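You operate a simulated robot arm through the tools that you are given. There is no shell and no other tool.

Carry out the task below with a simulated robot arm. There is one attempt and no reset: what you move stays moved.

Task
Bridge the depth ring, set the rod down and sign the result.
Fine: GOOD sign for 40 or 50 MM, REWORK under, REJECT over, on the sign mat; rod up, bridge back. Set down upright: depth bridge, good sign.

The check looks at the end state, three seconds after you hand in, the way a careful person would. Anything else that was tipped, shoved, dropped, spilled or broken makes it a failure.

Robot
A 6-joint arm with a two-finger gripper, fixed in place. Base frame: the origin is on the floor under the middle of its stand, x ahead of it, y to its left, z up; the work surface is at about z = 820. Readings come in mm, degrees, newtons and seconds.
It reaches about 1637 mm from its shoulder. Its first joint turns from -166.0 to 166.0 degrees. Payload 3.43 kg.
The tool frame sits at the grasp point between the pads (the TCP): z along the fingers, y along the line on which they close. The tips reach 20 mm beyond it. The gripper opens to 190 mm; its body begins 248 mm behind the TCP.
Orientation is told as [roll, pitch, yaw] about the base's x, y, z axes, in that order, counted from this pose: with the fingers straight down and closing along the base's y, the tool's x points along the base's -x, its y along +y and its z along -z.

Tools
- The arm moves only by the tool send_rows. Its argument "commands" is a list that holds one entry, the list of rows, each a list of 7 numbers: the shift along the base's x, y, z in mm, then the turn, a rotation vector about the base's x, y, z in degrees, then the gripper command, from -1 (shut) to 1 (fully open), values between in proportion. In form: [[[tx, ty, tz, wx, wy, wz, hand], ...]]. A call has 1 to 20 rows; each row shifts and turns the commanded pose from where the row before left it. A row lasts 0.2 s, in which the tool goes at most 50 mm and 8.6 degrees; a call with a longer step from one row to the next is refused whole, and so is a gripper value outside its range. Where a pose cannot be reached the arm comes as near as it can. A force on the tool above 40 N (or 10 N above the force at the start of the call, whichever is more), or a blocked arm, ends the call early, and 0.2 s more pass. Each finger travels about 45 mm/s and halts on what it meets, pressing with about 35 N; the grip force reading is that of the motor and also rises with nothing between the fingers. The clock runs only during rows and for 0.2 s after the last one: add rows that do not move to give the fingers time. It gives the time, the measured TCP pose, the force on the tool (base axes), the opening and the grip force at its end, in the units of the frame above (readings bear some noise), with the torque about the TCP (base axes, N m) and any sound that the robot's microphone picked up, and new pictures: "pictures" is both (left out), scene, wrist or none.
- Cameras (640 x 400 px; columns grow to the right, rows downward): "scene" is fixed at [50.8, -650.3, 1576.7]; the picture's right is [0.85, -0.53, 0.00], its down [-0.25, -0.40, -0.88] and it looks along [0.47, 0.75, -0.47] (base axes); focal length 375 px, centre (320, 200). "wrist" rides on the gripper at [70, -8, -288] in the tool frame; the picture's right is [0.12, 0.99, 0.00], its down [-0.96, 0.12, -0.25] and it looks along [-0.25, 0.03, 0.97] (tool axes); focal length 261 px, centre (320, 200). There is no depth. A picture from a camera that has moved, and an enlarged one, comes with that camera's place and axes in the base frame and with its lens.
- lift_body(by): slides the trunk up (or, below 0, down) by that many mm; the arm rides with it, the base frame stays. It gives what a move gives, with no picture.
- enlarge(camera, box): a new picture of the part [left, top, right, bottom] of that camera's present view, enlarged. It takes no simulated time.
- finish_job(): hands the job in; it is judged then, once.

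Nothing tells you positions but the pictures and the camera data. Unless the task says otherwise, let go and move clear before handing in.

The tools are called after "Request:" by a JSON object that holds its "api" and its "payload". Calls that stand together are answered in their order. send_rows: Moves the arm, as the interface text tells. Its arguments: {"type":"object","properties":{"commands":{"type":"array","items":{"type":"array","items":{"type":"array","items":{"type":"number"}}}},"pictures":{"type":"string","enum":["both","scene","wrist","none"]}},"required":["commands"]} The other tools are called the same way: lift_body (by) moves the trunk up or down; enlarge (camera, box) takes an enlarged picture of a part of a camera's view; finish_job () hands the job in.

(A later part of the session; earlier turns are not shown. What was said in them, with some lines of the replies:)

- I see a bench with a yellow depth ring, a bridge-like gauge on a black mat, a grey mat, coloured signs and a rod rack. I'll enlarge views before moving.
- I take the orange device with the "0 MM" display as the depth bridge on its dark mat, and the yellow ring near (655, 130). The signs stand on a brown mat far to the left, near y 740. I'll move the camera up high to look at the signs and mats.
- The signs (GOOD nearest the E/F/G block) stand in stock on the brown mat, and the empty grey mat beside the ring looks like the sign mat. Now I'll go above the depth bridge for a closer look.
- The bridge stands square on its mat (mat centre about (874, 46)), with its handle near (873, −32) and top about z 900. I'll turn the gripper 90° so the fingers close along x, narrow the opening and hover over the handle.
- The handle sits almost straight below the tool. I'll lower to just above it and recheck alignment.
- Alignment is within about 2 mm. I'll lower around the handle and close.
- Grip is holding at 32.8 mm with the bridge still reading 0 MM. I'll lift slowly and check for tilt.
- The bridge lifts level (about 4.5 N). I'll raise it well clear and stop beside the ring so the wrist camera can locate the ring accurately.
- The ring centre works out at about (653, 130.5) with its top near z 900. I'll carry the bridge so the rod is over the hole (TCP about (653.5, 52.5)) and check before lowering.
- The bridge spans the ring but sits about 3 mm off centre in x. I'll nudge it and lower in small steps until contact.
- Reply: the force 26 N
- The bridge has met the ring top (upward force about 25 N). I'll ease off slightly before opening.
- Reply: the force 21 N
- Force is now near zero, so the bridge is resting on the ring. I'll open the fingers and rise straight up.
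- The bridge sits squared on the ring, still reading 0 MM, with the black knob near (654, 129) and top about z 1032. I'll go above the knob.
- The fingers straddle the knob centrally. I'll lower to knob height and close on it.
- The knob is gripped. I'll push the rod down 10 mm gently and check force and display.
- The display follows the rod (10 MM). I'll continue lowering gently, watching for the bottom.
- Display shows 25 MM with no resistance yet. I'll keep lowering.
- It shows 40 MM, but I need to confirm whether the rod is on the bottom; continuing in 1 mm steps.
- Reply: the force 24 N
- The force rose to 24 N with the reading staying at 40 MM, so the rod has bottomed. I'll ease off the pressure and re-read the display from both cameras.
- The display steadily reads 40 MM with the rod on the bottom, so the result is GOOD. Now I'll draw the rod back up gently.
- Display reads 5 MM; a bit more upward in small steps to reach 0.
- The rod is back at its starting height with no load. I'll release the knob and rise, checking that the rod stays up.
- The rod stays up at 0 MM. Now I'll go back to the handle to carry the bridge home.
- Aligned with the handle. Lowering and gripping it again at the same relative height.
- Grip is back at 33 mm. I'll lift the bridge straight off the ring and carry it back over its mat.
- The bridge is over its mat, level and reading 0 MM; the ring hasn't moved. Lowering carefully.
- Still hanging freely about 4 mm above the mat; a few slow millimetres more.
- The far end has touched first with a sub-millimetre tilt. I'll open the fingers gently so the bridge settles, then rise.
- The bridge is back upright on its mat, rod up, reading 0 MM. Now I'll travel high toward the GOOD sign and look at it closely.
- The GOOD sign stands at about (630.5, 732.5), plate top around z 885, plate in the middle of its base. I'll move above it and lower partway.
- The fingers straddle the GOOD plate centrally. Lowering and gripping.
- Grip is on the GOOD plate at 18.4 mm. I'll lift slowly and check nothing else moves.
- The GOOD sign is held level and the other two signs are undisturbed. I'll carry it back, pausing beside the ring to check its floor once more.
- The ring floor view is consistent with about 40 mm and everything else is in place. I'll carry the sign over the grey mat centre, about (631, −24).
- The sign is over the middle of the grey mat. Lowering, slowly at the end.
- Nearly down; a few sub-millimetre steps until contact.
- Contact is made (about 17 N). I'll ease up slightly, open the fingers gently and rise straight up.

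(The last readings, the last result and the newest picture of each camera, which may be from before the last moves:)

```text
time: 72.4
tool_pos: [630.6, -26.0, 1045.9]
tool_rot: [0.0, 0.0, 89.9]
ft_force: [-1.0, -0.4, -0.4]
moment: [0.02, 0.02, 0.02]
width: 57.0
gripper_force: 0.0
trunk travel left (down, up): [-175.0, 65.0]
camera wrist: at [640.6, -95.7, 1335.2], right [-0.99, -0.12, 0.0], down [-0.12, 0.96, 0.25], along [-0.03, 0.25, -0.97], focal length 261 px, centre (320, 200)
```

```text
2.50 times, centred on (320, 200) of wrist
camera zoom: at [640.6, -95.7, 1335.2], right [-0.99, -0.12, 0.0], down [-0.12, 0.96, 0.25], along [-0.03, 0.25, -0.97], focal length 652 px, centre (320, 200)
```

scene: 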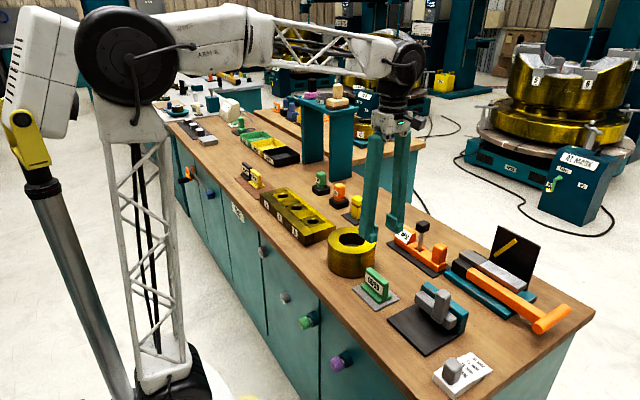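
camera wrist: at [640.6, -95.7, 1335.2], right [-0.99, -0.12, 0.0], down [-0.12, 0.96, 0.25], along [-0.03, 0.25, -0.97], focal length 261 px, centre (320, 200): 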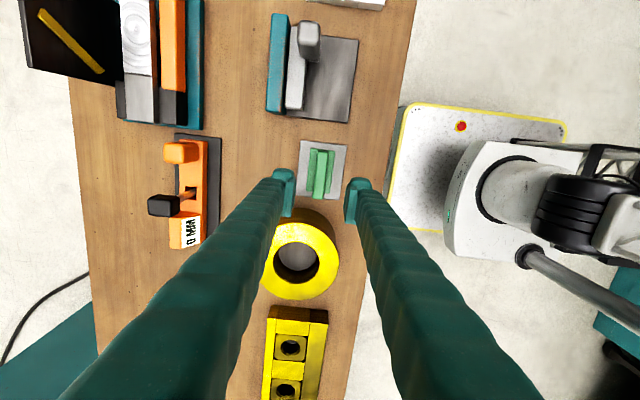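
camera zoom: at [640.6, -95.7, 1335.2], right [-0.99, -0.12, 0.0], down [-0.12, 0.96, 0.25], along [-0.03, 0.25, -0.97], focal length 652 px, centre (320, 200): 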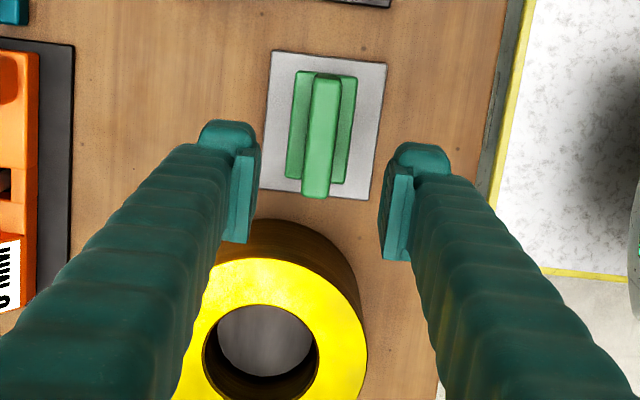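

The GOOD sign stands upright in the middle of the grey mat. I'll move the arm clear and make a final check of the whole bench.

Request:
{"api": "send_rows", "payload": {"commands": [[[0, 0, 45, 0, 0, 0, -0.4], [0, 0, 45, 0, 0, 0, -0.4], [0, 0, 45, 0, 0, 0, -0.4], [0, 0, 45, 0, 0, 0, -0.4], [0, 0, 0, 0, 0, 0, -0.4], [0, 0, 0, 0, 0, 0, -0.4]]]}}

Request:
{"api": "enlarge", "payload": {"camera": "scene", "box": [320, 200, 480, 320]}}

Request:
{"api": "enlarge", "payload": {"camera": "scene", "box": [225, 150, 345, 250]}}

Request:
{"api": "enlarge", "payload": {"camera": "wrist", "box": [100, 80, 380, 280]}}

```text
time: 73.8
tool_pos: [632.3, -24.5, 1223.9]
tool_rot: [0.0, 0.0, 89.9]
ft_force: [0.3, 0.6, -0.3]
moment: [0.0, 0.02, 0.01]
width: 56.8
gripper_force: 0.1
trunk travel left (down, up): [-175.0, 65.0]
camera wrist: at [640.9, -93.5, 1511.5], right [-0.99, -0.12, 0.0], down [-0.12, 0.96, 0.25], along [-0.03, 0.25, -0.97], focal length 261 px, centre (320, 200)
```

scene: 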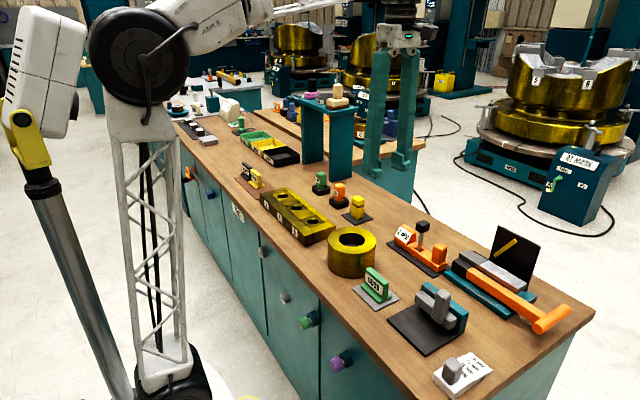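
wrist: 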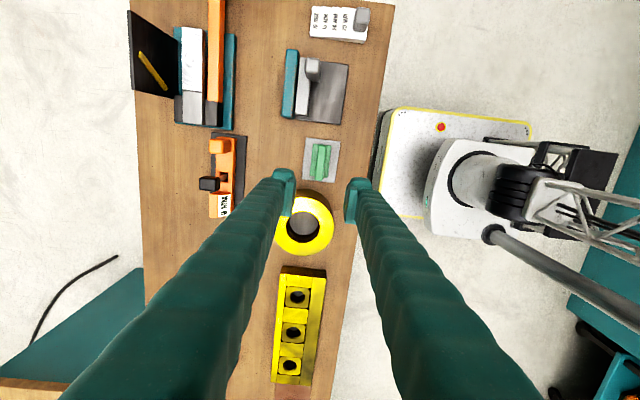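

```text
3.33 times, centred on (400, 260) of scene
camera zoom: at [50.8, -650.3, 1576.7], right [0.85, -0.53, 0.0], down [-0.25, -0.4, -0.88], along [0.47, 0.75, -0.47], focal length 1251 px, centre (53, 0)
```

zoom: 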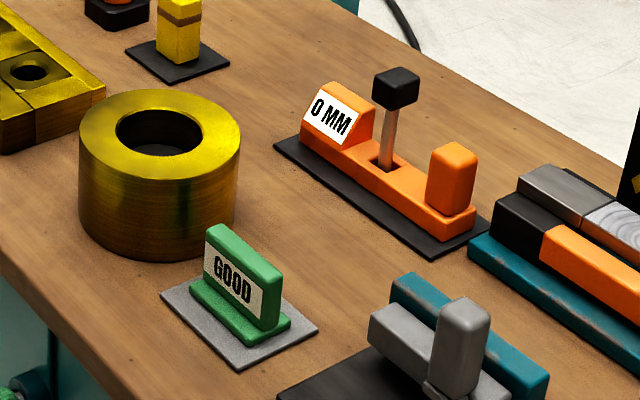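

```text
4.00 times, centred on (285, 200) of scene
camera zoom: at [50.8, -650.3, 1576.7], right [0.85, -0.53, 0.0], down [-0.25, -0.4, -0.88], along [0.47, 0.75, -0.47], focal length 1501 px, centre (460, 200)
```

zoom: 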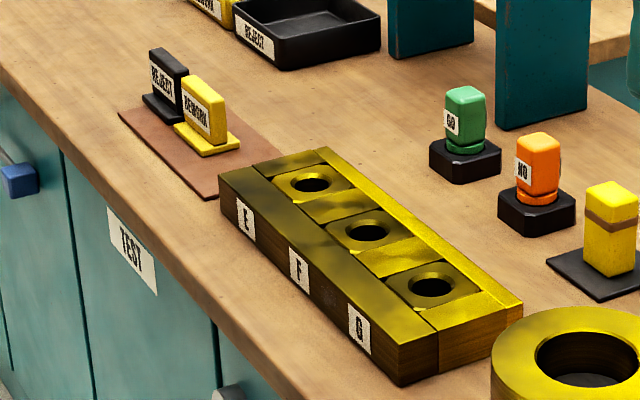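

```text
2.00 times, centred on (240, 180) of wrist
camera zoom: at [640.9, -93.5, 1511.5], right [-0.99, -0.12, 0.0], down [-0.12, 0.96, 0.25], along [-0.03, 0.25, -0.97], focal length 521 px, centre (480, 240)
```

zoom: 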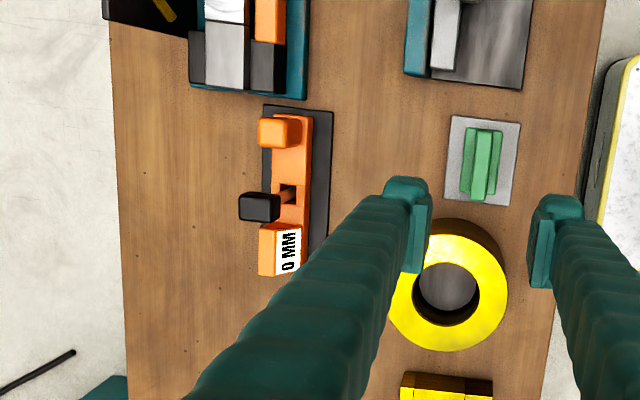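

Everything checks out. The bridge is upright on its mat with the rod up at 0 MM, the GOOD sign is upright on the grey mat, the ring and other items are unmoved, and the arm is clear. I'm handing in.

Request:
{"api": "finish_job", "payload": {}}

```text
The job is handed in.
```

The depth ring measured 40 MM, so I signed it GOOD and handed the job in. I haven't been told whether it passed.

- **Measurement:** I set the depth bridge across the ring and lowered the rod until it bottomed. The push-back rose to about 24 N and the display stayed at 40 MM. The display moves in 5 mm steps.
- **Bridge:** It is back upright on its own dark mat, with the rod up and the display at 0 MM.
- **Sign:** The GOOD sign stands upright in the middle of the grey mat beside the ring. No mat is labelled as the sign mat. I chose the grey one because it was empty, while the signs were stored on the brown one.
- **Everything else:** In the last pictures the ring, the other two signs and the rest of the bench looked undisturbed, and the arm was well clear.
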